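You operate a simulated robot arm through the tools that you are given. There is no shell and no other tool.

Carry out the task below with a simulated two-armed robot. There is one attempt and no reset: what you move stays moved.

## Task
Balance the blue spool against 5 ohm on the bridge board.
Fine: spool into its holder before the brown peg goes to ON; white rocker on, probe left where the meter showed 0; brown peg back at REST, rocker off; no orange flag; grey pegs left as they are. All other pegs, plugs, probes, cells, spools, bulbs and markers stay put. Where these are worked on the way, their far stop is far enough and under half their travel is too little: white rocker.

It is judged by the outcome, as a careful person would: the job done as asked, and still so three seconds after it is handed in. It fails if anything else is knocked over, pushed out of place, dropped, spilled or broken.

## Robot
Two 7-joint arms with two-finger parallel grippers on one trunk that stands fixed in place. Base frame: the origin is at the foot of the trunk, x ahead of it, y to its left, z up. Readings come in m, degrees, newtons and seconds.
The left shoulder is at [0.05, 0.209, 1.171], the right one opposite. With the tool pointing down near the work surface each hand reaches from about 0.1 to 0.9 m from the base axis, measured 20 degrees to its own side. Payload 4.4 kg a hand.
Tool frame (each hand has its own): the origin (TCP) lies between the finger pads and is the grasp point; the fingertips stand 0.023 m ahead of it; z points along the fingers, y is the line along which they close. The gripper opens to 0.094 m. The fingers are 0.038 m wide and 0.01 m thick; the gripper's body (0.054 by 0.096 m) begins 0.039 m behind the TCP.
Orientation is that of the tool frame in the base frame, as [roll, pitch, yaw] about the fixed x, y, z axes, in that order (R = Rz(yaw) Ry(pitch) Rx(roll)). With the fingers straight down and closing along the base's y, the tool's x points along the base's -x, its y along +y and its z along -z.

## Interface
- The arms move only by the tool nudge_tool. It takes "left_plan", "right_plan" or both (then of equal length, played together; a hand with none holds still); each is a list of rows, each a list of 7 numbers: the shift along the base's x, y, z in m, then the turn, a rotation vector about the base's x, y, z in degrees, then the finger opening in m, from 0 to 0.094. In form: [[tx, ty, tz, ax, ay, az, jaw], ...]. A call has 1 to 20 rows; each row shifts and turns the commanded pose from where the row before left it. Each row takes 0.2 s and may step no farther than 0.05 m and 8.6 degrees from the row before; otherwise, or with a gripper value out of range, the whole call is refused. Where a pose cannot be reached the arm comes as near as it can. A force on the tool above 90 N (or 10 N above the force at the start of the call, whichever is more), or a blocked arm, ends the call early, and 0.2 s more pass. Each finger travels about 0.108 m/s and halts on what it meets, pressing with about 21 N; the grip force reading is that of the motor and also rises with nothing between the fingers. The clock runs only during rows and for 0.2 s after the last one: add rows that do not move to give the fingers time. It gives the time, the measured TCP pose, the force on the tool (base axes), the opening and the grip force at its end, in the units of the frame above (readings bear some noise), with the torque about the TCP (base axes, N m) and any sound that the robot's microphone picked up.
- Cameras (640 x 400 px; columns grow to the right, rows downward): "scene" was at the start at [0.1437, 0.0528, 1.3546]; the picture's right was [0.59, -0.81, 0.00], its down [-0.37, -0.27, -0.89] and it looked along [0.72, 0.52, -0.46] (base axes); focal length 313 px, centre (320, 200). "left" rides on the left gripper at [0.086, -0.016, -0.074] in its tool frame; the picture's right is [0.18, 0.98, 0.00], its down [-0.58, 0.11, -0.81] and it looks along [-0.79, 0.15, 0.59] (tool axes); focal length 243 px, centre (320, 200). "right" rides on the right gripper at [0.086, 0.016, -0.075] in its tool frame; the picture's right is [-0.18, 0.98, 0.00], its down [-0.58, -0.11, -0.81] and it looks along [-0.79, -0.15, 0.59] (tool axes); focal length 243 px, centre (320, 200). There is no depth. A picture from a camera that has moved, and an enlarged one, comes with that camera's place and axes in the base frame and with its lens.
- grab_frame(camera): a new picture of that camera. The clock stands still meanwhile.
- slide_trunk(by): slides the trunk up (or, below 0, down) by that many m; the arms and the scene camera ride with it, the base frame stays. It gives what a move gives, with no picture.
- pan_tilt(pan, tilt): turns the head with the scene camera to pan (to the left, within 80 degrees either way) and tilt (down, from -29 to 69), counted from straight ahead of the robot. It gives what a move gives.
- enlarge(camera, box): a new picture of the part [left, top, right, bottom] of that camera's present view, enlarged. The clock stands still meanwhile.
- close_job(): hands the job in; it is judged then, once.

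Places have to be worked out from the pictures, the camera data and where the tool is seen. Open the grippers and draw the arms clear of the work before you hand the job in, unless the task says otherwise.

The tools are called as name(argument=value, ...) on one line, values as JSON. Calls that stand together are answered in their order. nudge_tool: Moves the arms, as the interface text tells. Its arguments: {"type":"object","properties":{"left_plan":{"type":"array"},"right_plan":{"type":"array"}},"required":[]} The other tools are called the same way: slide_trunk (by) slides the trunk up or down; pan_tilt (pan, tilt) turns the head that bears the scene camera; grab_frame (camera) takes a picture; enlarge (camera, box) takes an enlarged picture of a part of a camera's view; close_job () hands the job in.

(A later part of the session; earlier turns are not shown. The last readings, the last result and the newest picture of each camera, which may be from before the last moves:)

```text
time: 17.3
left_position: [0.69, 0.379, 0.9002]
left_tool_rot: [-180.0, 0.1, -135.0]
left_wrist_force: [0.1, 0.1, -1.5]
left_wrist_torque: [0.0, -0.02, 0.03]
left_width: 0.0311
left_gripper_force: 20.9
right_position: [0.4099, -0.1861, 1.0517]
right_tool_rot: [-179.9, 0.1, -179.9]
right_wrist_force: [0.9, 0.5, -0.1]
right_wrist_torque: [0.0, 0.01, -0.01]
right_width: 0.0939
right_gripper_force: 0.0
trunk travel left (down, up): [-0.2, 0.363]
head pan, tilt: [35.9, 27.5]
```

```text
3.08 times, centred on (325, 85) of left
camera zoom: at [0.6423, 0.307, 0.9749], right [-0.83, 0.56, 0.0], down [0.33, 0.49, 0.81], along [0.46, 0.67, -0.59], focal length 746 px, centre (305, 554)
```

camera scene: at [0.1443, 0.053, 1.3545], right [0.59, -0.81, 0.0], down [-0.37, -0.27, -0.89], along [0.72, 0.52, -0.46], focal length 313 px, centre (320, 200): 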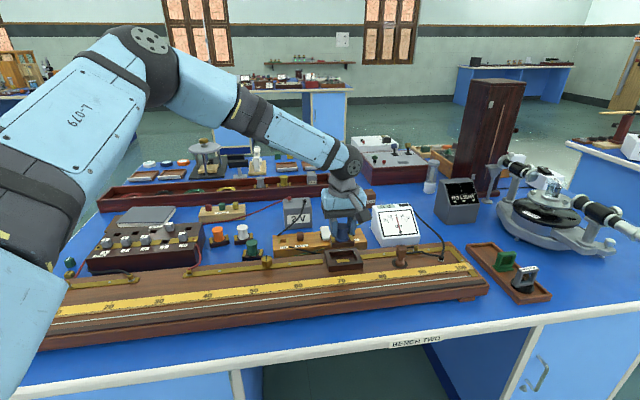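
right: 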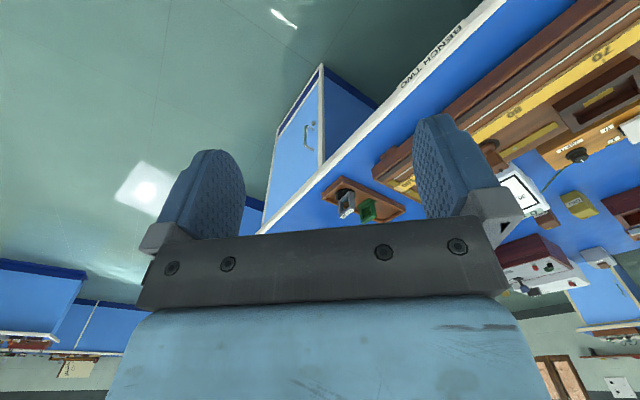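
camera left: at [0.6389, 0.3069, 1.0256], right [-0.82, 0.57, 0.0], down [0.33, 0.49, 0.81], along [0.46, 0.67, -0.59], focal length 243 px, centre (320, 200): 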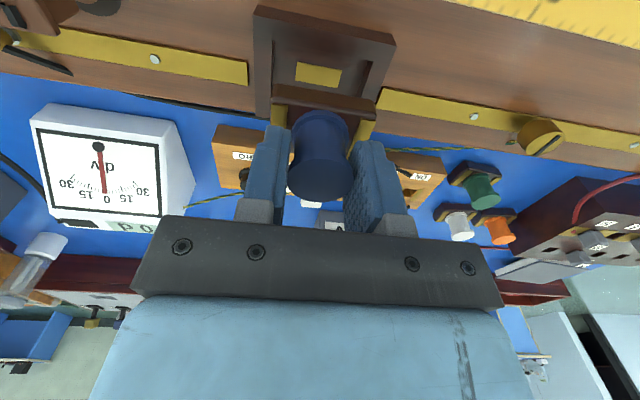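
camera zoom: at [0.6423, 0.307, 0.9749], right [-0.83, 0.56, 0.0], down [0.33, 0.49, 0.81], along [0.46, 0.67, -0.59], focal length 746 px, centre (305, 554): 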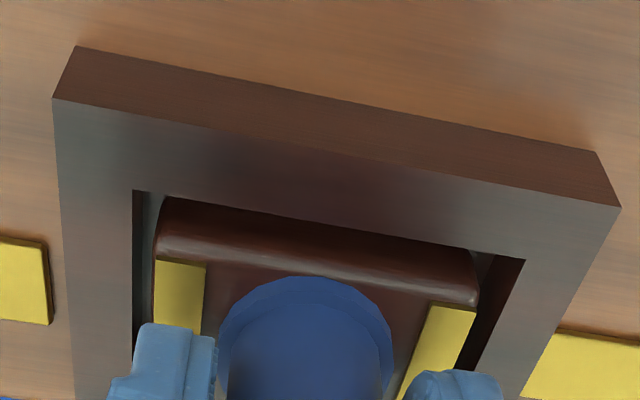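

The base is inside the recess with a gap all round and no contact force yet. I'll continue down in 1.5 mm steps to find the floor.

nudge_tool(left_plan=[[0, 0, -0.0015, 0, 0, 0, 0.02], [0, 0, -0.0015, 0, 0, 0, 0.02], [0, 0, -0.0015, 0, 0, 0, 0.02], [0, 0, 0, 0, 0, 0, 0.02]])

enlarge(camera="left", box=[240, 20, 410, 150])

```text
time: 18.3
left_position: [0.6915, 0.3788, 0.898]
left_tool_rot: [-179.8, 0.2, -135.0]
left_wrist_force: [4.3, 5.0, 19.0]
left_wrist_torque: [0.21, 0.18, 0.0]
left_width: 0.0312
left_gripper_force: 21.0
right_position: [0.4082, -0.1853, 1.0529]
right_tool_rot: [180.0, 0.1, -180.0]
right_wrist_force: [0.0, 0.0, 0.0]
right_wrist_torque: [0.0, 0.01, -0.02]
right_width: 0.0939
right_gripper_force: 0.0
trunk travel left (down, up): [-0.2, 0.363]
head pan, tilt: [35.9, 27.5]
```

```text
3.08 times, centred on (325, 85) of left
camera zoom: at [0.6416, 0.3066, 0.9734], right [-0.83, 0.56, 0.0], down [0.33, 0.49, 0.81], along [0.46, 0.67, -0.59], focal length 746 px, centre (305, 554)
```

zoom: 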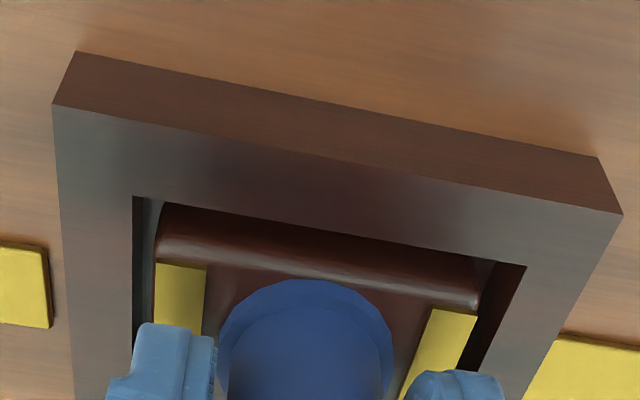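

Contact force rose to 19 N at z 0.898, so the base is on the holder floor. I'll ease off slightly, open the jaws and rise straight up.

nudge_tool(left_plan=[[0, 0, 0.0015, 0, 0, 0, 0.02], [0, 0, 0, 0, 0, 0, 0.04], [0, 0, 0, 0, 0, 0, 0.056], [0, 0, 0, 0, 0, 0, 0.056], [0, 0, 0.02, 0, 0, 0, 0.056], [0, 0, 0.03, 0, 0, 0, 0.056], [0, 0, 0.04, 0, 0, 0, 0.056], [0, 0, 0, 0, 0, 0, 0.056]])

enlarge(camera="scene", box=[300, 190, 396, 260])

grab_frame(camera="left")

```text
time: 20.1
left_position: [0.6908, 0.3796, 0.9863]
left_tool_rot: [179.9, 0.0, -135.0]
left_wrist_force: [-0.2, 0.4, -0.7]
left_wrist_torque: [0.0, 0.0, -0.03]
left_width: 0.0559
left_gripper_force: 0.0
right_position: [0.4093, -0.1853, 1.0515]
right_tool_rot: [-180.0, 0.1, -180.0]
right_wrist_force: [-0.1, -0.4, 0.3]
right_wrist_torque: [-0.01, 0.01, 0.01]
right_width: 0.094
right_gripper_force: 0.0
trunk travel left (down, up): [-0.2, 0.363]
head pan, tilt: [35.9, 27.5]
```

```text
5.71 times, centred on (348, 225) of scene
camera zoom: at [0.1443, 0.0532, 1.3044], right [0.59, -0.81, 0.0], down [-0.37, -0.27, -0.89], along [0.72, 0.52, -0.46], focal length 1788 px, centre (160, 57)
```

zoom: 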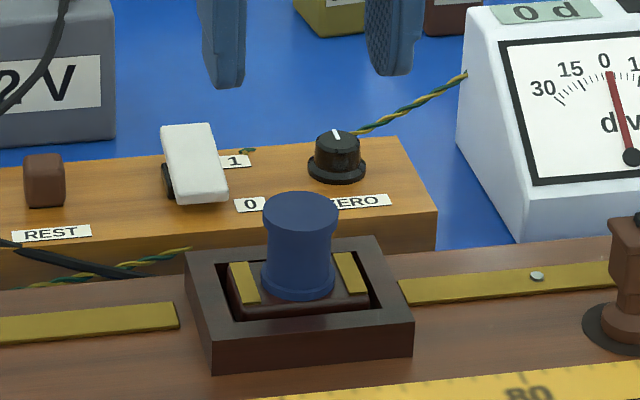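

```text
taken
camera left: at [0.6429, 0.308, 1.0612], right [-0.83, 0.56, 0.0], down [0.33, 0.49, 0.81], along [0.45, 0.67, -0.59], focal length 243 px, centre (320, 200)
```

left: 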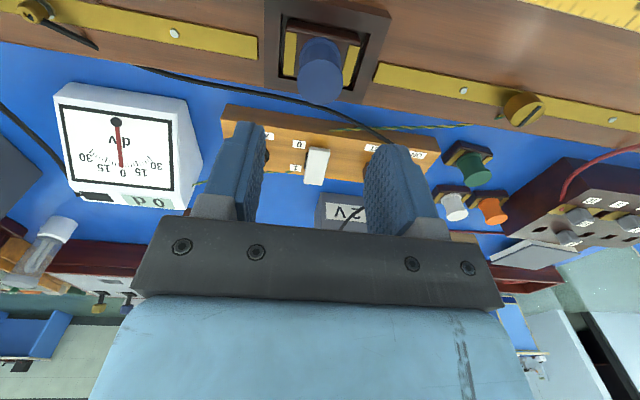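

The spool stands upright in the holder. Before working the switches I'll look closely at the meter for the flag and at the block's rocker and peg.

enlarge(camera="scene", box=[360, 160, 440, 225])

enlarge(camera="left", box=[40, 75, 220, 215])

enlarge(camera="scene", box=[268, 185, 372, 250])

enlarge(camera="left", box=[220, 95, 440, 215])

```text
6.15 times, centred on (400, 192) of scene
camera zoom: at [0.1443, 0.0532, 1.3044], right [0.59, -0.81, 0.0], down [-0.37, -0.27, -0.89], along [0.72, 0.52, -0.46], focal length 1926 px, centre (-172, 246)
```

zoom: 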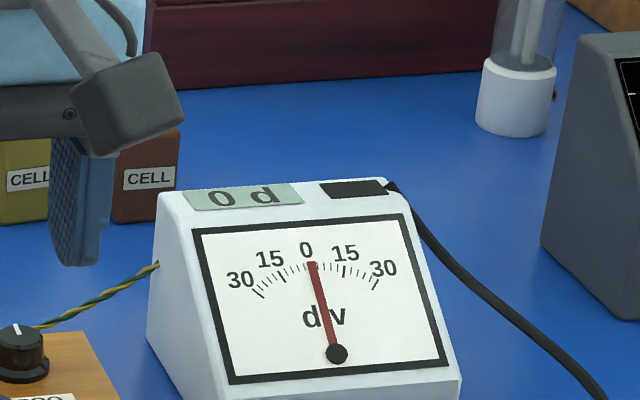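

```text
2.86 times, centred on (130, 145) of left
camera zoom: at [0.6429, 0.308, 1.0612], right [-0.83, 0.56, 0.0], down [0.33, 0.49, 0.81], along [0.45, 0.67, -0.59], focal length 693 px, centre (863, 357)
```

zoom: 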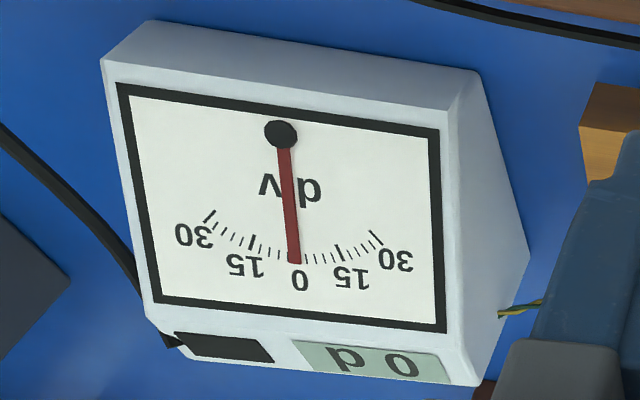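

```text
6.15 times, centred on (320, 218) of scene
camera zoom: at [0.1443, 0.0532, 1.3044], right [0.59, -0.81, 0.0], down [-0.37, -0.27, -0.89], along [0.72, 0.52, -0.46], focal length 1926 px, centre (320, 92)
```

zoom: 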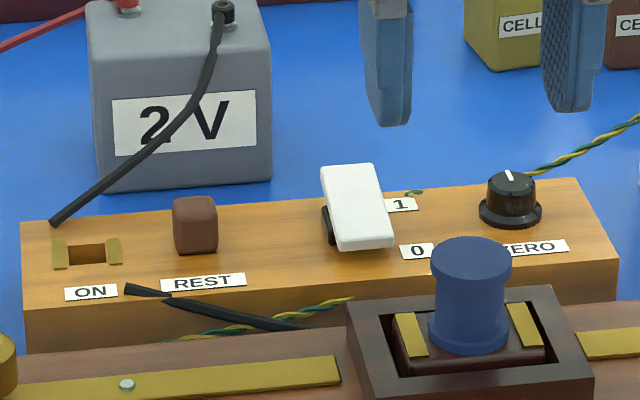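

```text
2.91 times, centred on (330, 155) of left
camera zoom: at [0.6429, 0.308, 1.0612], right [-0.83, 0.56, 0.0], down [0.33, 0.49, 0.81], along [0.45, 0.67, -0.59], focal length 706 px, centre (291, 331)
```

zoom: 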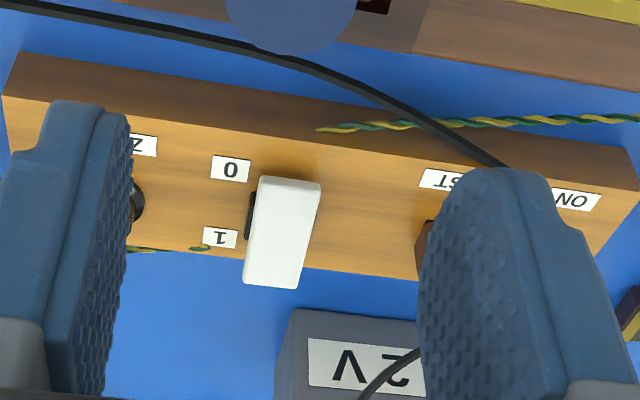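

With the rocker off the needle sits at 0 and the flag window is black. The rocker and peg are farther out, so I'll raise both hands 8 cm and lower the trunk 8 cm to get a better arm posture at bench height.

nudge_tool(left_plan=[[0, 0, 0.04, 0, 0, 0, 0.056], [0, 0, 0.04, 0, 0, 0, 0.056], [0, 0, 0, 0, 0, 0, 0.056]], right_plan=[[0, -0.01, 0.04, 0, 0, 0, 0.05], [0, -0.01, 0.04, 0, 0, 0, 0.05], [0, 0, 0, 0, 0, 0, 0.05]])

slide_trunk(by=-0.08)

```text
time: 20.9
left_position: [0.6922, 0.381, 1.0661]
left_tool_rot: [-180.0, 0.0, -135.0]
left_wrist_force: [0.8, 0.4, -0.4]
left_wrist_torque: [-0.02, 0.01, 0.02]
left_width: 0.0561
left_gripper_force: 0.0
right_position: [0.4094, -0.205, 1.1321]
right_tool_rot: [180.0, -0.1, -179.9]
right_wrist_force: [-0.7, 0.1, -0.2]
right_wrist_torque: [0.01, 0.01, 0.03]
right_width: 0.0498
right_gripper_force: 0.0
trunk travel left (down, up): [-0.2, 0.363]
head pan, tilt: [35.9, 27.5]
```

```text
time: 22.1
left_position: [0.6919, 0.3792, 0.9872]
left_tool_rot: [180.0, -0.1, -135.0]
left_wrist_force: [0.2, 0.1, 0.4]
left_wrist_torque: [-0.04, 0.0, 0.0]
left_width: 0.0561
left_gripper_force: 0.0
right_position: [0.4085, -0.206, 1.0531]
right_tool_rot: [-180.0, 0.0, -180.0]
right_wrist_force: [0.3, 0.0, -0.6]
right_wrist_torque: [0.02, 0.02, 0.01]
right_width: 0.0502
right_gripper_force: 0.1
trunk travel left (down, up): [-0.12, 0.443]
head pan, tilt: [35.9, 27.5]
```

The trunk is 13 cm lower in total, and the hand is at (0.692, 0.379, 0.987). I'll move to hover over the brown peg, estimated at (0.72, 0.544), and look.

nudge_tool(left_plan=[[0.005, 0.038, -0.005, 0, 0, 0, 0.05], [0.005, 0.038, -0.005, 0, 0, 0, 0.05], [0.005, 0.038, -0.005, 0, 0, 0, 0.05], [0.005, 0.038, -0.005, 0, 0, 0, 0.05], [0, 0, 0, 0, 0, 0, 0.05]])

grab_frame(camera="left")

grab_frame(camera="scene")

```text
time: 23.3
left_position: [0.7122, 0.5323, 0.9674]
left_tool_rot: [-180.0, 0.0, -135.0]
left_wrist_force: [0.1, -0.4, -0.3]
left_wrist_torque: [0.01, -0.01, 0.0]
left_width: 0.0502
left_gripper_force: 0.1
right_position: [0.4089, -0.2057, 1.052]
right_tool_rot: [179.9, 0.1, -180.0]
right_wrist_force: [0.2, -0.1, 0.5]
right_wrist_torque: [-0.01, 0.02, -0.01]
right_width: 0.05
right_gripper_force: 0.0
trunk travel left (down, up): [-0.12, 0.443]
head pan, tilt: [35.9, 27.5]
```

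```text
taken
camera left: at [0.6629, 0.4602, 1.0412], right [-0.83, 0.56, 0.0], down [0.33, 0.49, 0.81], along [0.46, 0.67, -0.59], focal length 243 px, centre (320, 200)
```

left: 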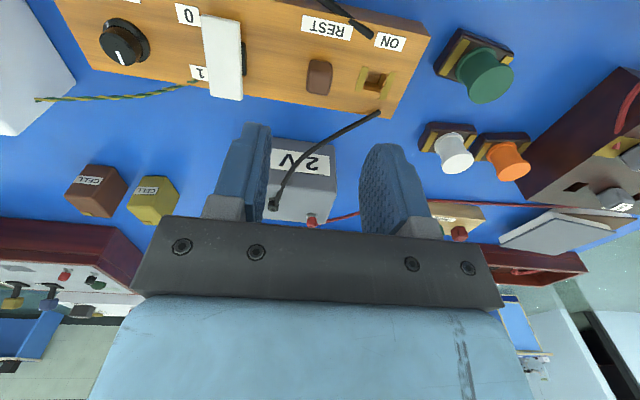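

```text
taken
camera scene: at [0.1436, 0.0526, 1.2246], right [0.59, -0.81, 0.0], down [-0.37, -0.27, -0.89], along [0.72, 0.52, -0.46], focal length 313 px, centre (320, 200)
```

scene: 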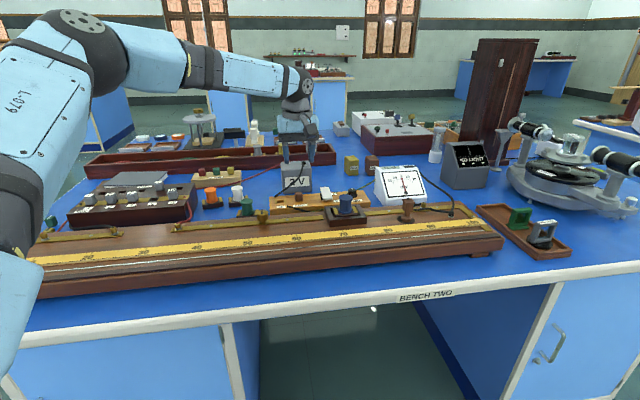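

The peg and the ON slot show well in the wrist view. I'll enlarge that to measure them.

enlarge(camera="left", box=[260, 10, 440, 130])

enlarge(camera="left", box=[160, 0, 280, 110])

enlarge(camera="scene", box=[262, 170, 382, 235])

```text
3.33 times, centred on (350, 70) of left
camera zoom: at [0.6629, 0.4602, 1.0412], right [-0.83, 0.56, 0.0], down [0.33, 0.49, 0.81], along [0.46, 0.67, -0.59], focal length 809 px, centre (220, 633)
```

zoom: 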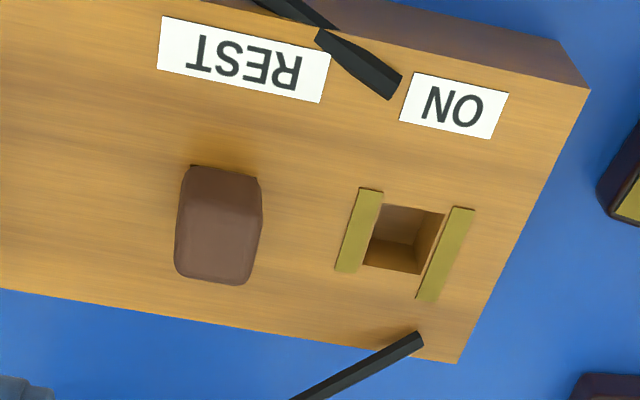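

```text
3.64 times, centred on (220, 55) of left
camera zoom: at [0.6629, 0.4602, 1.0412], right [-0.83, 0.56, 0.0], down [0.33, 0.49, 0.81], along [0.46, 0.67, -0.59], focal length 882 px, centre (684, 727)
```

zoom: 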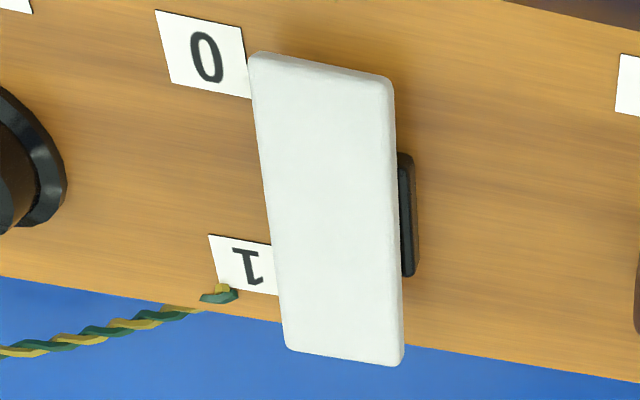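

```text
5.33 times, centred on (322, 202) of scene
camera zoom: at [0.1436, 0.0526, 1.2246], right [0.59, -0.81, 0.0], down [-0.37, -0.27, -0.89], along [0.72, 0.52, -0.46], focal length 1669 px, centre (309, 187)
```

zoom: 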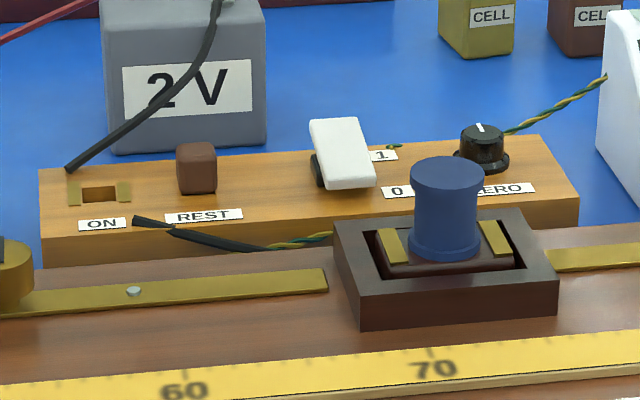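

The peg head is centred at about (0.7217, 0.5448) with its top near z 0.851. The ON slot is 50 mm away toward the 0 end, at (0.686, 0.580). I'll go down around the peg with the jaws open.

nudge_tool(left_plan=[[0.005, 0.0065, -0.035, 0, 0, 0, 0.042], [0.0045, 0.006, -0.03, 0, 0, 0, 0.042], [0, 0, -0.025, 0, 0, 0, 0.042], [0, 0, -0.015, 0, 0, 0, 0.042], [0, 0, 0, 0, 0, 0, 0.042]])

grab_frame(camera="left")

enlarge(camera="scene", box=[262, 150, 382, 235])

```text
time: 24.5
left_position: [0.7222, 0.5431, 0.8607]
left_tool_rot: [180.0, 0.0, -135.0]
left_wrist_force: [-0.1, -0.6, -0.2]
left_wrist_torque: [-0.01, -0.01, 0.03]
left_width: 0.0419
left_gripper_force: 0.0
right_position: [0.4093, -0.2066, 1.0517]
right_tool_rot: [180.0, 0.0, 180.0]
right_wrist_force: [0.0, 0.2, 0.3]
right_wrist_torque: [0.01, 0.01, 0.0]
right_width: 0.0499
right_gripper_force: 0.0
trunk travel left (down, up): [-0.12, 0.443]
head pan, tilt: [35.9, 27.5]
```

```text
taken
camera left: at [0.6723, 0.4717, 0.9359], right [-0.83, 0.56, 0.0], down [0.33, 0.49, 0.81], along [0.46, 0.67, -0.59], focal length 243 px, centre (320, 200)
```

left: 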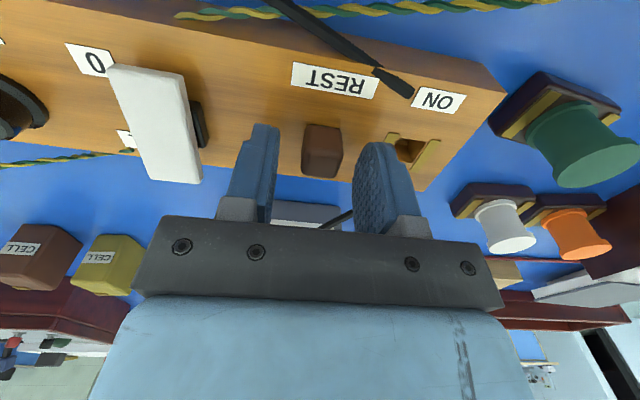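

```text
4.71 times, centred on (322, 192) of scene
camera zoom: at [0.1437, 0.0528, 1.2246], right [0.59, -0.81, 0.0], down [-0.37, -0.27, -0.89], along [0.72, 0.52, -0.46], focal length 1473 px, centre (311, 235)
```

zoom: 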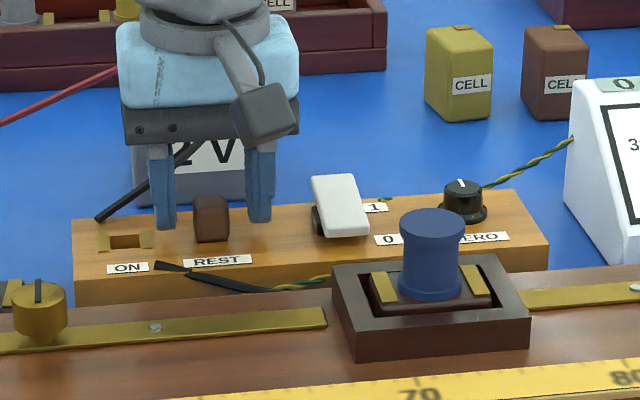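

The peg is centred between the fingers. I'll go down 4 mm more and close on it.

nudge_tool(left_plan=[[0, 0.001, -0.004, 0, 0, 0, 0.042], [0, 0, 0, 0, 0, 0, 0.03], [0, 0, 0, 0, 0, 0, 0.01], [0, 0, 0, 0, 0, 0, 0.01], [0, 0, 0, 0, 0, 0, 0.01]])

grab_frame(camera="left")

```text
time: 25.7
left_position: [0.7201, 0.5451, 0.8574]
left_tool_rot: [-180.0, 0.0, -135.0]
left_wrist_force: [-0.3, 0.9, -0.7]
left_wrist_torque: [0.02, 0.03, 0.01]
left_width: 0.0189
left_gripper_force: 21.2
right_position: [0.4089, -0.2055, 1.0526]
right_tool_rot: [-180.0, 0.0, 180.0]
right_wrist_force: [-0.4, -0.7, -0.1]
right_wrist_torque: [0.01, -0.02, 0.02]
right_width: 0.0501
right_gripper_force: 0.0
trunk travel left (down, up): [-0.12, 0.443]
head pan, tilt: [35.9, 27.5]
```

```text
taken
camera left: at [0.6722, 0.4727, 0.9318], right [-0.83, 0.56, 0.0], down [0.33, 0.49, 0.81], along [0.46, 0.67, -0.59], focal length 243 px, centre (320, 200)
```

left: 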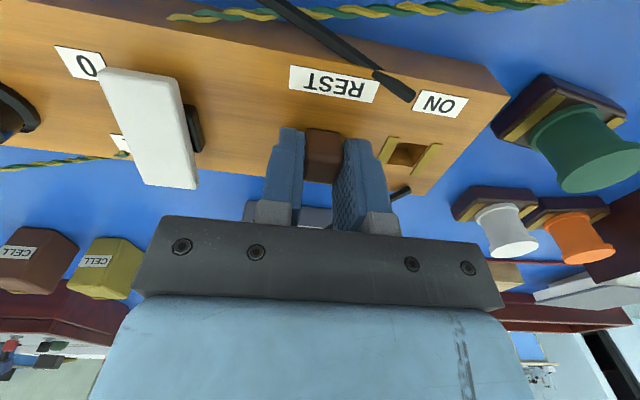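

The peg is gripped at 18.9 mm. I'll lift it out slowly and look at its shaft.

nudge_tool(left_plan=[[0, 0, 0.005, 0, 0, 0, 0.01], [0, 0, 0.005, 0, 0, 0, 0.01], [0, 0, 0.01, 0, 0, 0, 0.01], [0, 0, 0.01, 0, 0, 0, 0.01], [0, 0, 0.01, 0, 0, 0, 0.01], [0, 0, 0, 0, 0, 0, 0.01]])

enlarge(camera="left", box=[230, 40, 450, 190])

enlarge(camera="scene", box=[262, 160, 342, 215])

```text
time: 27.1
left_position: [0.7199, 0.545, 0.8976]
left_tool_rot: [180.0, 0.0, -135.0]
left_wrist_force: [0.0, 0.3, -0.2]
left_wrist_torque: [0.04, -0.02, 0.02]
left_width: 0.0189
left_gripper_force: 20.9
right_position: [0.4098, -0.2055, 1.0521]
right_tool_rot: [179.9, 0.0, -180.0]
right_wrist_force: [0.3, 0.4, -0.4]
right_wrist_torque: [0.03, 0.0, -0.03]
right_width: 0.0501
right_gripper_force: 0.1
trunk travel left (down, up): [-0.12, 0.443]
head pan, tilt: [35.9, 27.5]
```

```text
2.67 times, centred on (340, 115) of left
camera zoom: at [0.6724, 0.4731, 0.9717], right [-0.83, 0.56, 0.0], down [0.33, 0.49, 0.81], along [0.46, 0.67, -0.59], focal length 647 px, centre (267, 427)
```

zoom: 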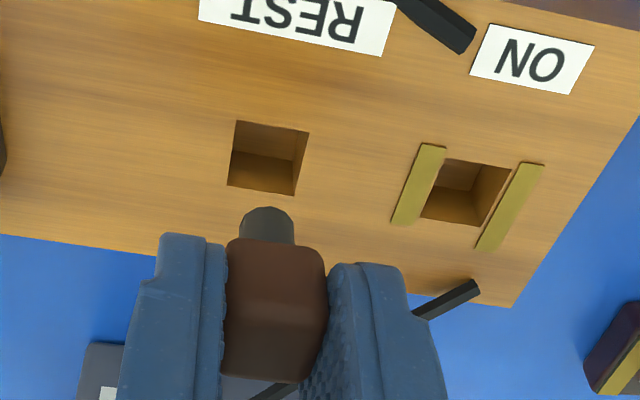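

```text
7.27 times, centred on (302, 188) of scene
camera zoom: at [0.1438, 0.0529, 1.2245], right [0.59, -0.81, 0.0], down [-0.37, -0.27, -0.89], along [0.72, 0.52, -0.46], focal length 2276 px, centre (451, 291)
```

zoom: 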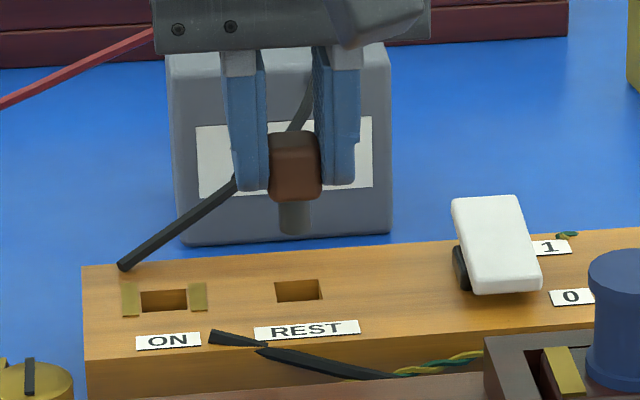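

The peg is out. It has a short round shaft, and the slots are about 16 mm square, so there is room. I'll move it 50 mm over to the ON slot and check the alignment before inserting.

nudge_tool(left_plan=[[-0.0177, 0.0177, 0, 0, 0, 0, 0.01], [-0.0176, 0.0176, 0, 0, 0, 0, 0.01], [0, 0, -0.008, 0, 0, 0, 0.01], [0, 0, 0, 0, 0, 0, 0.01]])

enlarge(camera="left", box=[230, 40, 450, 190])

enlarge(camera="scene", box=[262, 160, 342, 215])

```text
time: 28.1
left_position: [0.6847, 0.5802, 0.8892]
left_tool_rot: [-180.0, -0.1, -134.9]
left_wrist_force: [-0.8, 0.7, -0.4]
left_wrist_torque: [-0.01, 0.02, 0.02]
left_width: 0.0188
left_gripper_force: 20.6
right_position: [0.4079, -0.2052, 1.0525]
right_tool_rot: [-180.0, -0.1, 180.0]
right_wrist_force: [-0.4, -0.2, -0.2]
right_wrist_torque: [0.01, -0.01, 0.0]
right_width: 0.0498
right_gripper_force: 0.1
trunk travel left (down, up): [-0.12, 0.443]
head pan, tilt: [35.9, 27.5]
```

```text
2.67 times, centred on (340, 115) of left
camera zoom: at [0.6366, 0.5085, 0.9638], right [-0.83, 0.56, 0.0], down [0.33, 0.49, 0.81], along [0.46, 0.67, -0.59], focal length 647 px, centre (267, 427)
```

zoom: 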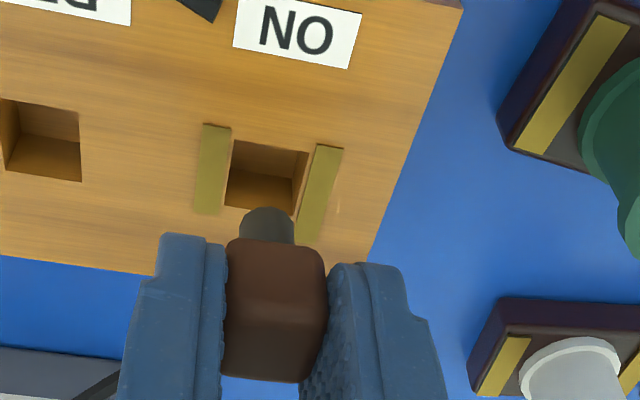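

```text
7.27 times, centred on (302, 188) of scene
camera zoom: at [0.1436, 0.0528, 1.2246], right [0.59, -0.81, 0.0], down [-0.37, -0.27, -0.89], along [0.72, 0.52, -0.46], focal length 2276 px, centre (451, 291)
```

zoom: 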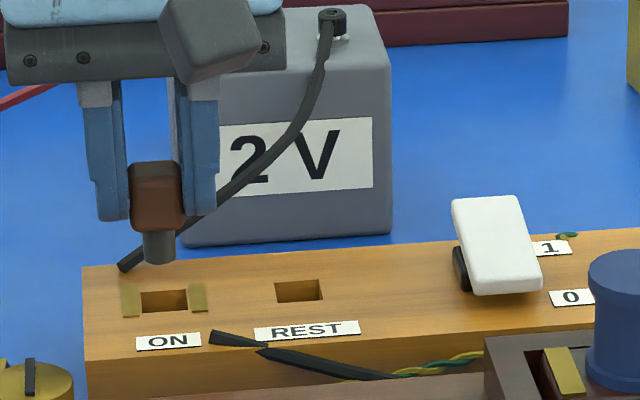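

The shaft lines up over the ON slot within about 1 mm. I'll lower the peg in.

nudge_tool(left_plan=[[0.0002, -0.001, -0.008, 0, 0, 0, 0.01], [0, 0, -0.006, 0, 0, 0, 0.01], [0, 0, -0.006, 0, 0, 0, 0.01], [0, 0, -0.005, 0, 0, 0, 0.01], [0, 0, -0.004, 0, 0, 0, 0.01], [0, 0, -0.002, 0, 0, 0, 0.01], [0, 0, 0, 0, 0, 0, 0.01]])

enlarge(camera="left", box=[230, 60, 450, 210])

enlarge(camera="scene", box=[262, 160, 342, 215])

```text
time: 29.7
left_position: [0.6858, 0.5803, 0.858]
left_tool_rot: [179.9, 0.0, -134.9]
left_wrist_force: [0.3, 0.5, 0.2]
left_wrist_torque: [-0.02, 0.03, -0.03]
left_width: 0.019
left_gripper_force: 21.4
right_position: [0.4092, -0.2061, 1.0527]
right_tool_rot: [179.9, 0.0, 179.9]
right_wrist_force: [0.3, 0.0, 0.2]
right_wrist_torque: [0.0, -0.02, 0.01]
right_width: 0.05
right_gripper_force: 0.2
trunk travel left (down, up): [-0.12, 0.443]
head pan, tilt: [35.9, 27.5]
```

```text
2.67 times, centred on (340, 135) of left
camera zoom: at [0.6369, 0.5075, 0.9329], right [-0.83, 0.56, 0.0], down [0.33, 0.49, 0.81], along [0.46, 0.67, -0.59], focal length 647 px, centre (267, 373)
```

zoom: 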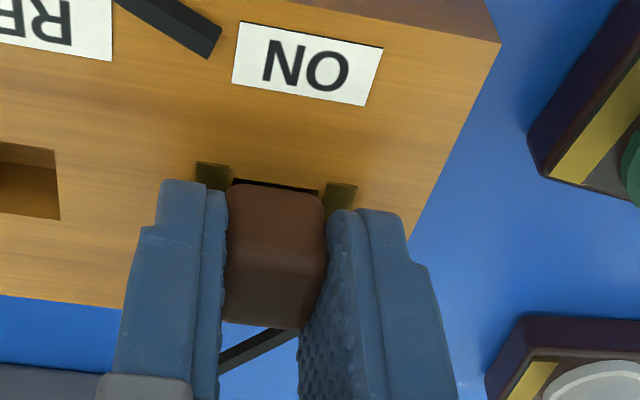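

```text
7.27 times, centred on (302, 188) of scene
camera zoom: at [0.1437, 0.0528, 1.2246], right [0.59, -0.81, 0.0], down [-0.37, -0.27, -0.89], along [0.72, 0.52, -0.46], focal length 2276 px, centre (451, 291)
```

zoom: 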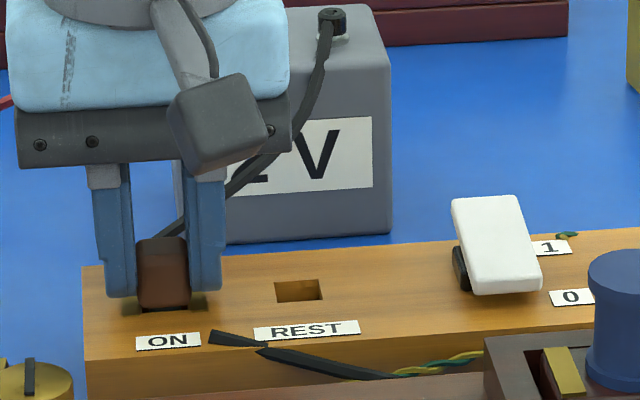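

The peg is nearly home with no contact force yet. I'll press down the last millimetres until it seats.

nudge_tool(left_plan=[[0, 0, -0.001, 0, 0, 0, 0.01], [0, 0, -0.001, 0, 0, 0, 0.01], [0, 0, 0, 0, 0, 0, 0.01]])

```text
time: 30.5
left_position: [0.6853, 0.5796, 0.858]
left_tool_rot: [-180.0, 0.2, -135.0]
left_wrist_force: [1.7, 1.2, 4.7]
left_wrist_torque: [0.06, -0.02, -0.03]
left_width: 0.0192
left_gripper_force: 20.9
right_position: [0.4085, -0.2056, 1.0529]
right_tool_rot: [-180.0, 0.1, 179.9]
right_wrist_force: [-0.2, -0.4, -0.2]
right_wrist_torque: [0.01, -0.01, 0.01]
right_width: 0.0501
right_gripper_force: 0.0
trunk travel left (down, up): [-0.12, 0.443]
head pan, tilt: [35.9, 27.5]
```

The force rose to 4.7 N upward at z 0.858, so the peg is seated. I'll open the jaws and rise, then check the peg and the meter.

nudge_tool(left_plan=[[0, 0, 0.0005, 0, 0, 0, 0.03], [0, 0, 0, 0, 0, 0, 0.042], [0, 0, 0, 0, 0, 0, 0.042], [0, 0, 0.02, 0, 0, 0, 0.042], [0, 0, 0.04, 0, 0, 0, 0.042], [0, 0, 0.04, 0, 0, 0, 0.042], [0, 0, 0, 0, 0, 0, 0.042]])

enlarge(camera="scene", box=[262, 150, 352, 220])

enlarge(camera="scene", box=[365, 150, 445, 215])

```text
time: 32.1
left_position: [0.6859, 0.5789, 0.9558]
left_tool_rot: [-180.0, 0.0, -135.0]
left_wrist_force: [-0.6, 0.2, -0.8]
left_wrist_torque: [0.0, -0.02, -0.01]
left_width: 0.042
left_gripper_force: 0.1
right_position: [0.4098, -0.2044, 1.0522]
right_tool_rot: [180.0, 0.0, 180.0]
right_wrist_force: [0.0, 0.2, 0.3]
right_wrist_torque: [0.01, -0.01, -0.01]
right_width: 0.0499
right_gripper_force: 0.1
trunk travel left (down, up): [-0.12, 0.443]
head pan, tilt: [35.9, 27.5]
```

```text
5.71 times, centred on (307, 185) of scene
camera zoom: at [0.144, 0.0532, 1.2245], right [0.59, -0.81, 0.0], down [-0.37, -0.27, -0.89], along [0.72, 0.52, -0.46], focal length 1788 px, centre (394, 286)
```

zoom: 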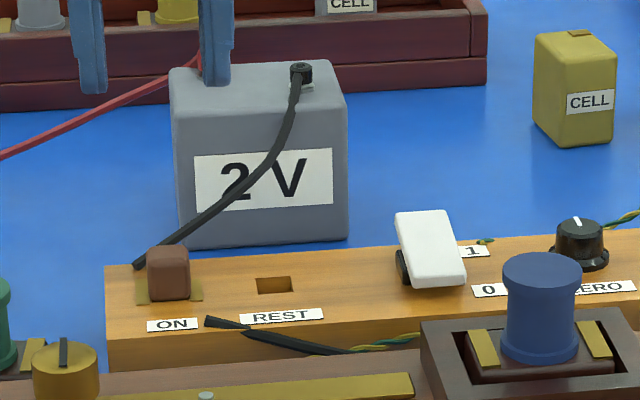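

```text
6.15 times, centred on (405, 182) of scene
camera zoom: at [0.144, 0.0532, 1.2245], right [0.59, -0.81, 0.0], down [-0.37, -0.27, -0.89], along [0.72, 0.52, -0.46], focal length 1926 px, centre (-203, 308)
```

zoom: 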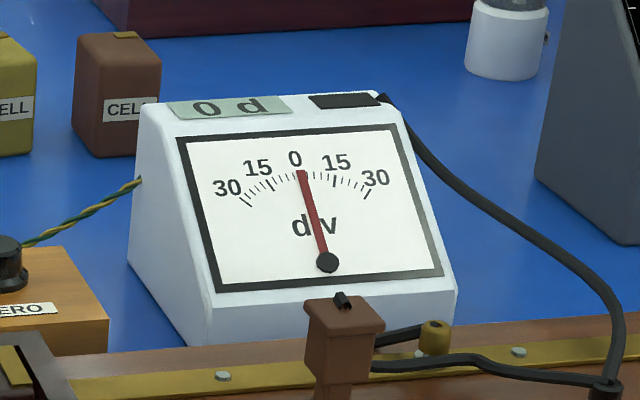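

The peg is in ON, the meter reads 0 d, and there is no flag. Next is the rocker. Its raised back edge, next to "1", is at about (0.791, 0.510, 0.853), so I'll close the fingers and hover above that end.

nudge_tool(left_plan=[[0.0268, -0.017, 0, 0, 0, 0, 0.0], [0.0268, -0.017, 0, 0, 0, 0, 0.0], [0.0268, -0.017, -0.02, 0, 0, 0, 0.0], [0.0267, -0.0169, -0.02, 0, 0, 0, 0.0], [0, 0, 0, 0, 0, 0, 0.0]])

grab_frame(camera="left")

enlarge(camera="scene", box=[285, 140, 385, 215])

```text
time: 33.3
left_position: [0.7767, 0.5104, 0.9213]
left_tool_rot: [-180.0, 0.0, -135.0]
left_wrist_force: [-0.5, -1.0, -0.1]
left_wrist_torque: [0.04, 0.04, 0.0]
left_width: 0.0
left_gripper_force: 21.2
left hand out of reach, approached as far as the arm can: row 4
right_position: [0.4088, -0.2054, 1.0523]
right_tool_rot: [-180.0, 0.1, 179.9]
right_wrist_force: [0.3, -0.4, -0.2]
right_wrist_torque: [0.02, -0.01, 0.01]
right_width: 0.05
right_gripper_force: 0.0
trunk travel left (down, up): [-0.12, 0.443]
head pan, tilt: [35.9, 27.5]
```

```text
taken
camera left: at [0.7271, 0.4387, 0.9953], right [-0.82, 0.57, 0.0], down [0.33, 0.49, 0.81], along [0.46, 0.67, -0.59], focal length 243 px, centre (320, 200)
```

left: 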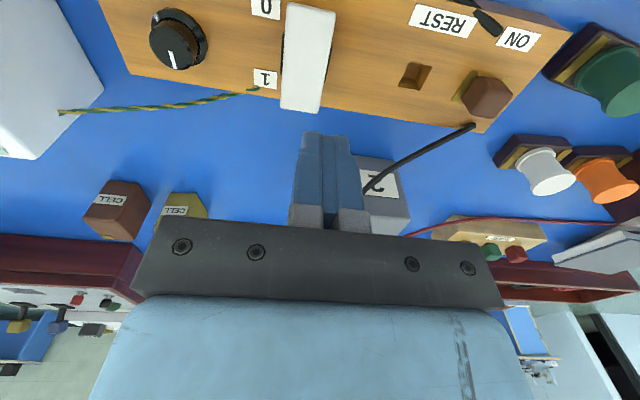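

```text
5.33 times, centred on (335, 178) of scene
camera zoom: at [0.1442, 0.0526, 1.2245], right [0.59, -0.81, 0.0], down [-0.37, -0.27, -0.89], along [0.72, 0.52, -0.46], focal length 1669 px, centre (240, 320)
```

zoom: 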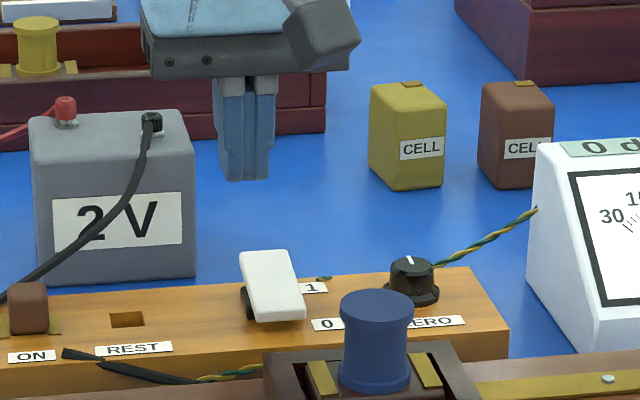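

The straight-down reach ends about 15 mm short of the rocker. I'll tilt the hand 15° so the fingertips point slightly outward, and first check the fingertip shape and the rocker's position in close-up.

nudge_tool(left_plan=[[-0.006, 0.0, 0.0, 5.3, -5.3, 0, 0.0], [0, 0, 0, 5.3, -5.3, 0, 0.0], [0, 0, 0, 0, 0, 0, 0.0]])

enlarge(camera="left", box=[230, 0, 430, 200])

enlarge(camera="scene", box=[300, 140, 360, 215])

```text
time: 34.1
left_position: [0.7693, 0.5117, 0.9213]
left_tool_rot: [179.9, 15.1, -135.0]
left_wrist_force: [0.0, -0.6, -0.3]
left_wrist_torque: [0.02, -0.02, -0.06]
left_width: 0.0
left_gripper_force: 20.9
right_position: [0.409, -0.2054, 1.0535]
right_tool_rot: [-180.0, 0.1, 180.0]
right_wrist_force: [0.2, -0.1, 0.1]
right_wrist_torque: [-0.02, 0.0, 0.0]
right_width: 0.05
right_gripper_force: 0.1
trunk travel left (down, up): [-0.12, 0.443]
head pan, tilt: [35.9, 27.5]
```

```text
2.00 times, centred on (330, 100) of left
camera zoom: at [0.7091, 0.4278, 0.9704], right [-0.82, 0.57, -0.05], down [0.17, 0.33, 0.93], along [0.55, 0.75, -0.37], focal length 485 px, centre (300, 400)
```

zoom: 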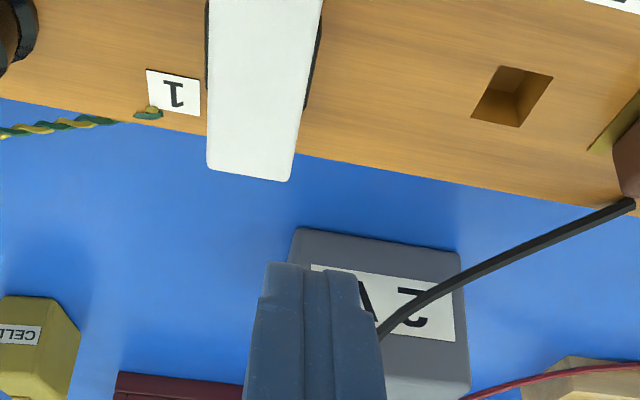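

```text
5.33 times, centred on (330, 178) of scene
camera zoom: at [0.1437, 0.0529, 1.2246], right [0.59, -0.81, 0.0], down [-0.37, -0.27, -0.89], along [0.72, 0.52, -0.46], focal length 1669 px, centre (267, 320)
```

zoom: 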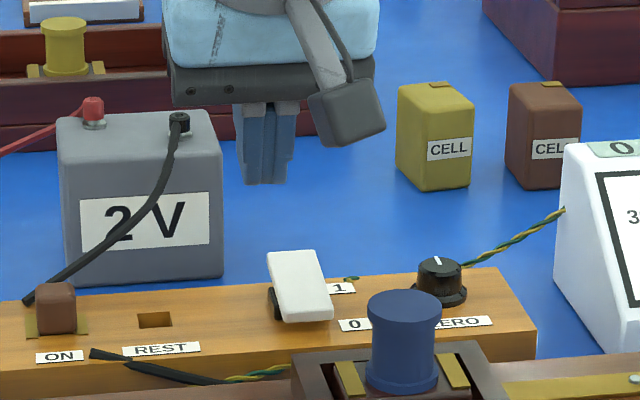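

The 15° tilt worked and nothing is close to the hand. I'll move over the back edge of the rocker at z 0.89 and check that I can reach it before pressing.

nudge_tool(left_plan=[[0.011, -0.0013, -0.01, 0, 0, 0, 0.0], [0.0105, -0.0013, -0.02, 0, 0, 0, 0.0], [0, 0, 0, 0, 0, 0, 0.0]])

enlarge(camera="left", box=[230, 0, 430, 200])

enlarge(camera="scene", box=[300, 140, 360, 215])

```text
time: 34.9
left_position: [0.7905, 0.5072, 0.8902]
left_tool_rot: [-180.0, 14.9, -135.0]
left_wrist_force: [0.1, 0.1, 0.5]
left_wrist_torque: [0.02, -0.03, -0.02]
left_width: 0.0
left_gripper_force: 20.9
right_position: [0.4098, -0.2056, 1.0519]
right_tool_rot: [-180.0, 0.0, -180.0]
right_wrist_force: [1.0, 0.5, -0.3]
right_wrist_torque: [-0.01, -0.02, -0.02]
right_width: 0.05
right_gripper_force: 0.2
trunk travel left (down, up): [-0.12, 0.443]
head pan, tilt: [35.9, 27.5]
```

```text
2.00 times, centred on (330, 100) of left
camera zoom: at [0.7304, 0.4247, 0.9409], right [-0.82, 0.57, -0.05], down [0.17, 0.33, 0.93], along [0.55, 0.75, -0.37], focal length 485 px, centre (300, 400)
```

zoom: 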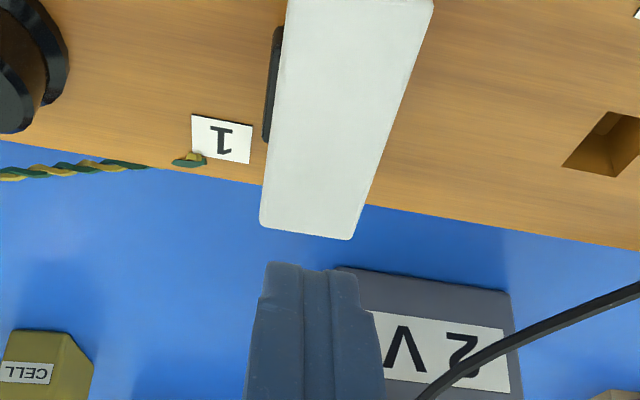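

```text
5.33 times, centred on (330, 178) of scene
camera zoom: at [0.1434, 0.0526, 1.2247], right [0.59, -0.81, 0.0], down [-0.37, -0.27, -0.89], along [0.72, 0.52, -0.46], focal length 1669 px, centre (267, 320)
```

zoom: 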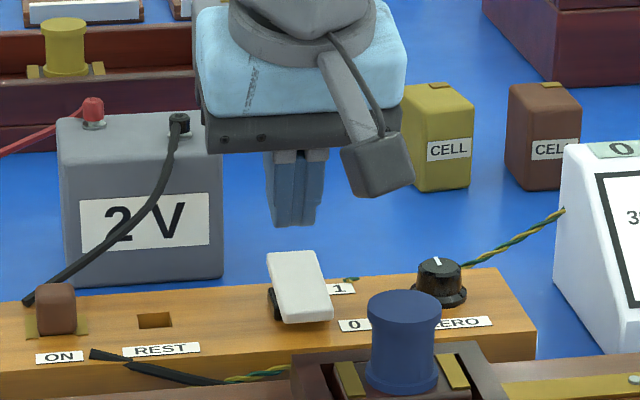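

The fingertips line up with the rocker's back edge. I'll press down in small steps until it reaches its stop.

nudge_tool(left_plan=[[0, 0.0005, -0.008, 0, 0, 0, 0.0], [0, 0, -0.005, 0, 0, 0, 0.0], [0, 0, -0.004, 0, 0, 0, 0.0], [0, 0, -0.003, 0, 0, 0, 0.0], [0, 0, -0.002, 0, 0, 0, 0.0], [0, 0, -0.002, 0, 0, 0, 0.0]])

enlarge(camera="left", box=[230, 0, 430, 200])

enlarge(camera="scene", box=[300, 140, 360, 215])

```text
time: 36.3
left_position: [0.7874, 0.5089, 0.8733]
left_tool_rot: [-179.7, 15.5, -134.9]
left_wrist_force: [12.6, 7.1, 22.5]
left_wrist_torque: [0.02, -0.16, 0.03]
left_width: 0.0
left_gripper_force: 20.5
left hand out of reach, approached as far as the arm can: row 4
right_position: [0.4076, -0.2071, 1.0534]
right_tool_rot: [179.8, 0.0, 180.0]
right_wrist_force: [0.6, -0.2, 0.3]
right_wrist_torque: [0.01, 0.02, -0.01]
right_width: 0.0501
right_gripper_force: 0.2
trunk travel left (down, up): [-0.12, 0.443]
head pan, tilt: [35.9, 27.5]
```

```text
2.00 times, centred on (330, 100) of left
camera zoom: at [0.7263, 0.4253, 0.9225], right [-0.82, 0.57, -0.05], down [0.16, 0.33, 0.93], along [0.55, 0.76, -0.36], focal length 485 px, centre (300, 400)
```

zoom: 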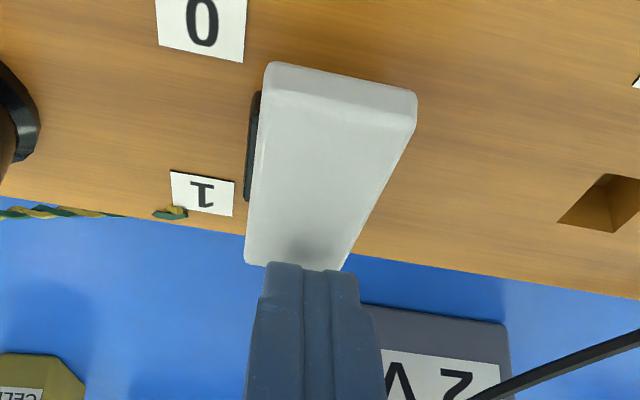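

```text
5.33 times, centred on (330, 178) of scene
camera zoom: at [0.1421, 0.0517, 1.2252], right [0.59, -0.81, 0.0], down [-0.37, -0.27, -0.89], along [0.72, 0.52, -0.46], focal length 1669 px, centre (267, 320)
```

zoom: 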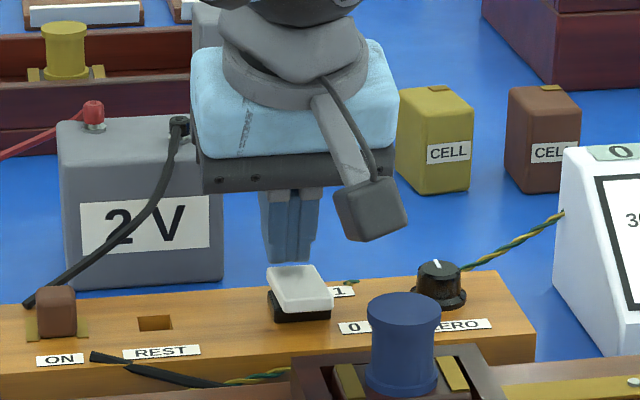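

The rocker tipped over: its front now stands up and its back is down, with 22 N at the stop. I'll lift off and confirm that it stays on.

nudge_tool(left_plan=[[0, 0, 0.01, 0, 0, 0, 0.0], [-0.01, -0.01, 0.03, 0, 0, 0, 0.0], [-0.015, -0.015, 0.03, 0, 0, 0, 0.0], [0, 0, 0.02, -5.3, 5.3, 0, 0.03], [0, 0, 0, -5.3, 5.3, 0, 0.05], [0, 0, 0, 0, 0, 0, 0.05]])

enlarge(camera="scene", box=[285, 150, 445, 235])

enlarge(camera="scene", box=[365, 150, 445, 215])

grab_frame(camera="left")

```text
time: 37.7
left_position: [0.7629, 0.485, 0.9588]
left_tool_rot: [-180.0, -0.1, -134.9]
left_wrist_force: [-0.4, -0.5, 0.8]
left_wrist_torque: [0.03, 0.0, -0.01]
left_width: 0.0502
left_gripper_force: 0.0
right_position: [0.4085, -0.2059, 1.0522]
right_tool_rot: [-179.9, 0.0, 180.0]
right_wrist_force: [0.7, 1.0, 0.0]
right_wrist_torque: [0.04, 0.0, -0.02]
right_width: 0.05
right_gripper_force: 0.1
trunk travel left (down, up): [-0.12, 0.443]
head pan, tilt: [35.9, 27.5]
```

```text
4.00 times, centred on (365, 192) of scene
camera zoom: at [0.1435, 0.0527, 1.2246], right [0.59, -0.81, 0.0], down [-0.37, -0.27, -0.89], along [0.72, 0.52, -0.46], focal length 1252 px, centre (140, 230)
```

zoom: 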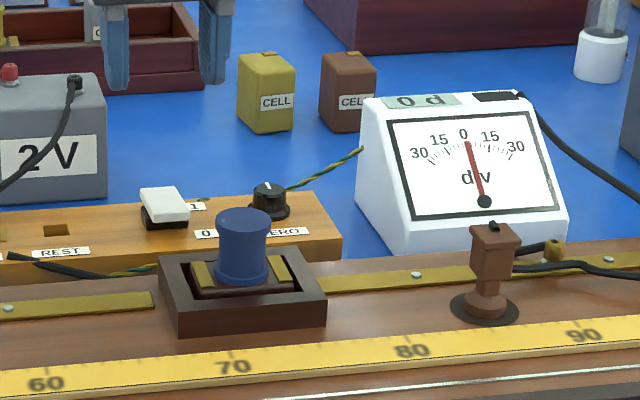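

```text
6.15 times, centred on (405, 182) of scene
camera zoom: at [0.1435, 0.0527, 1.2246], right [0.59, -0.81, 0.0], down [-0.37, -0.27, -0.89], along [0.72, 0.52, -0.46], focal length 1926 px, centre (-203, 308)
```

zoom: 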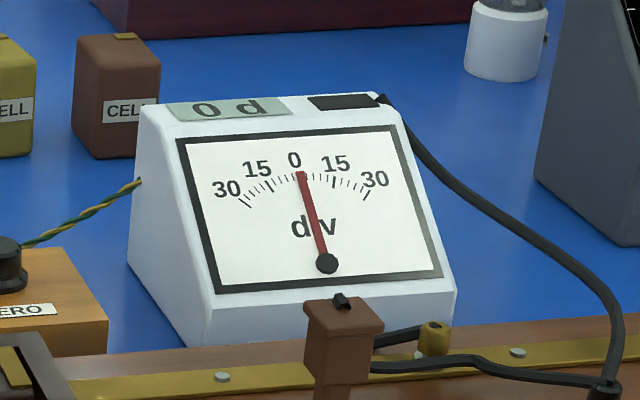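

```text
taken
camera left: at [0.714, 0.4127, 1.0331], right [-0.82, 0.57, 0.0], down [0.34, 0.49, 0.81], along [0.46, 0.66, -0.59], focal length 243 px, centre (320, 200)
```

left: 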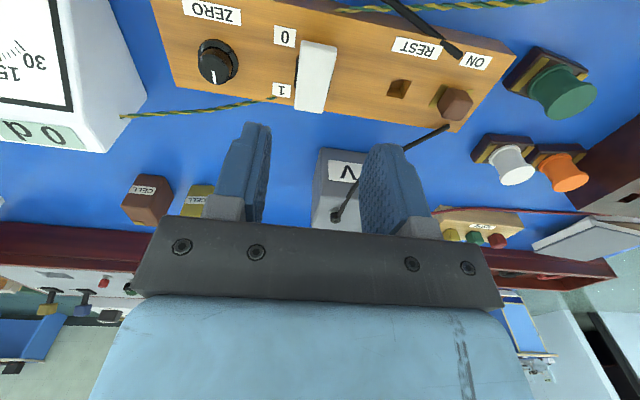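

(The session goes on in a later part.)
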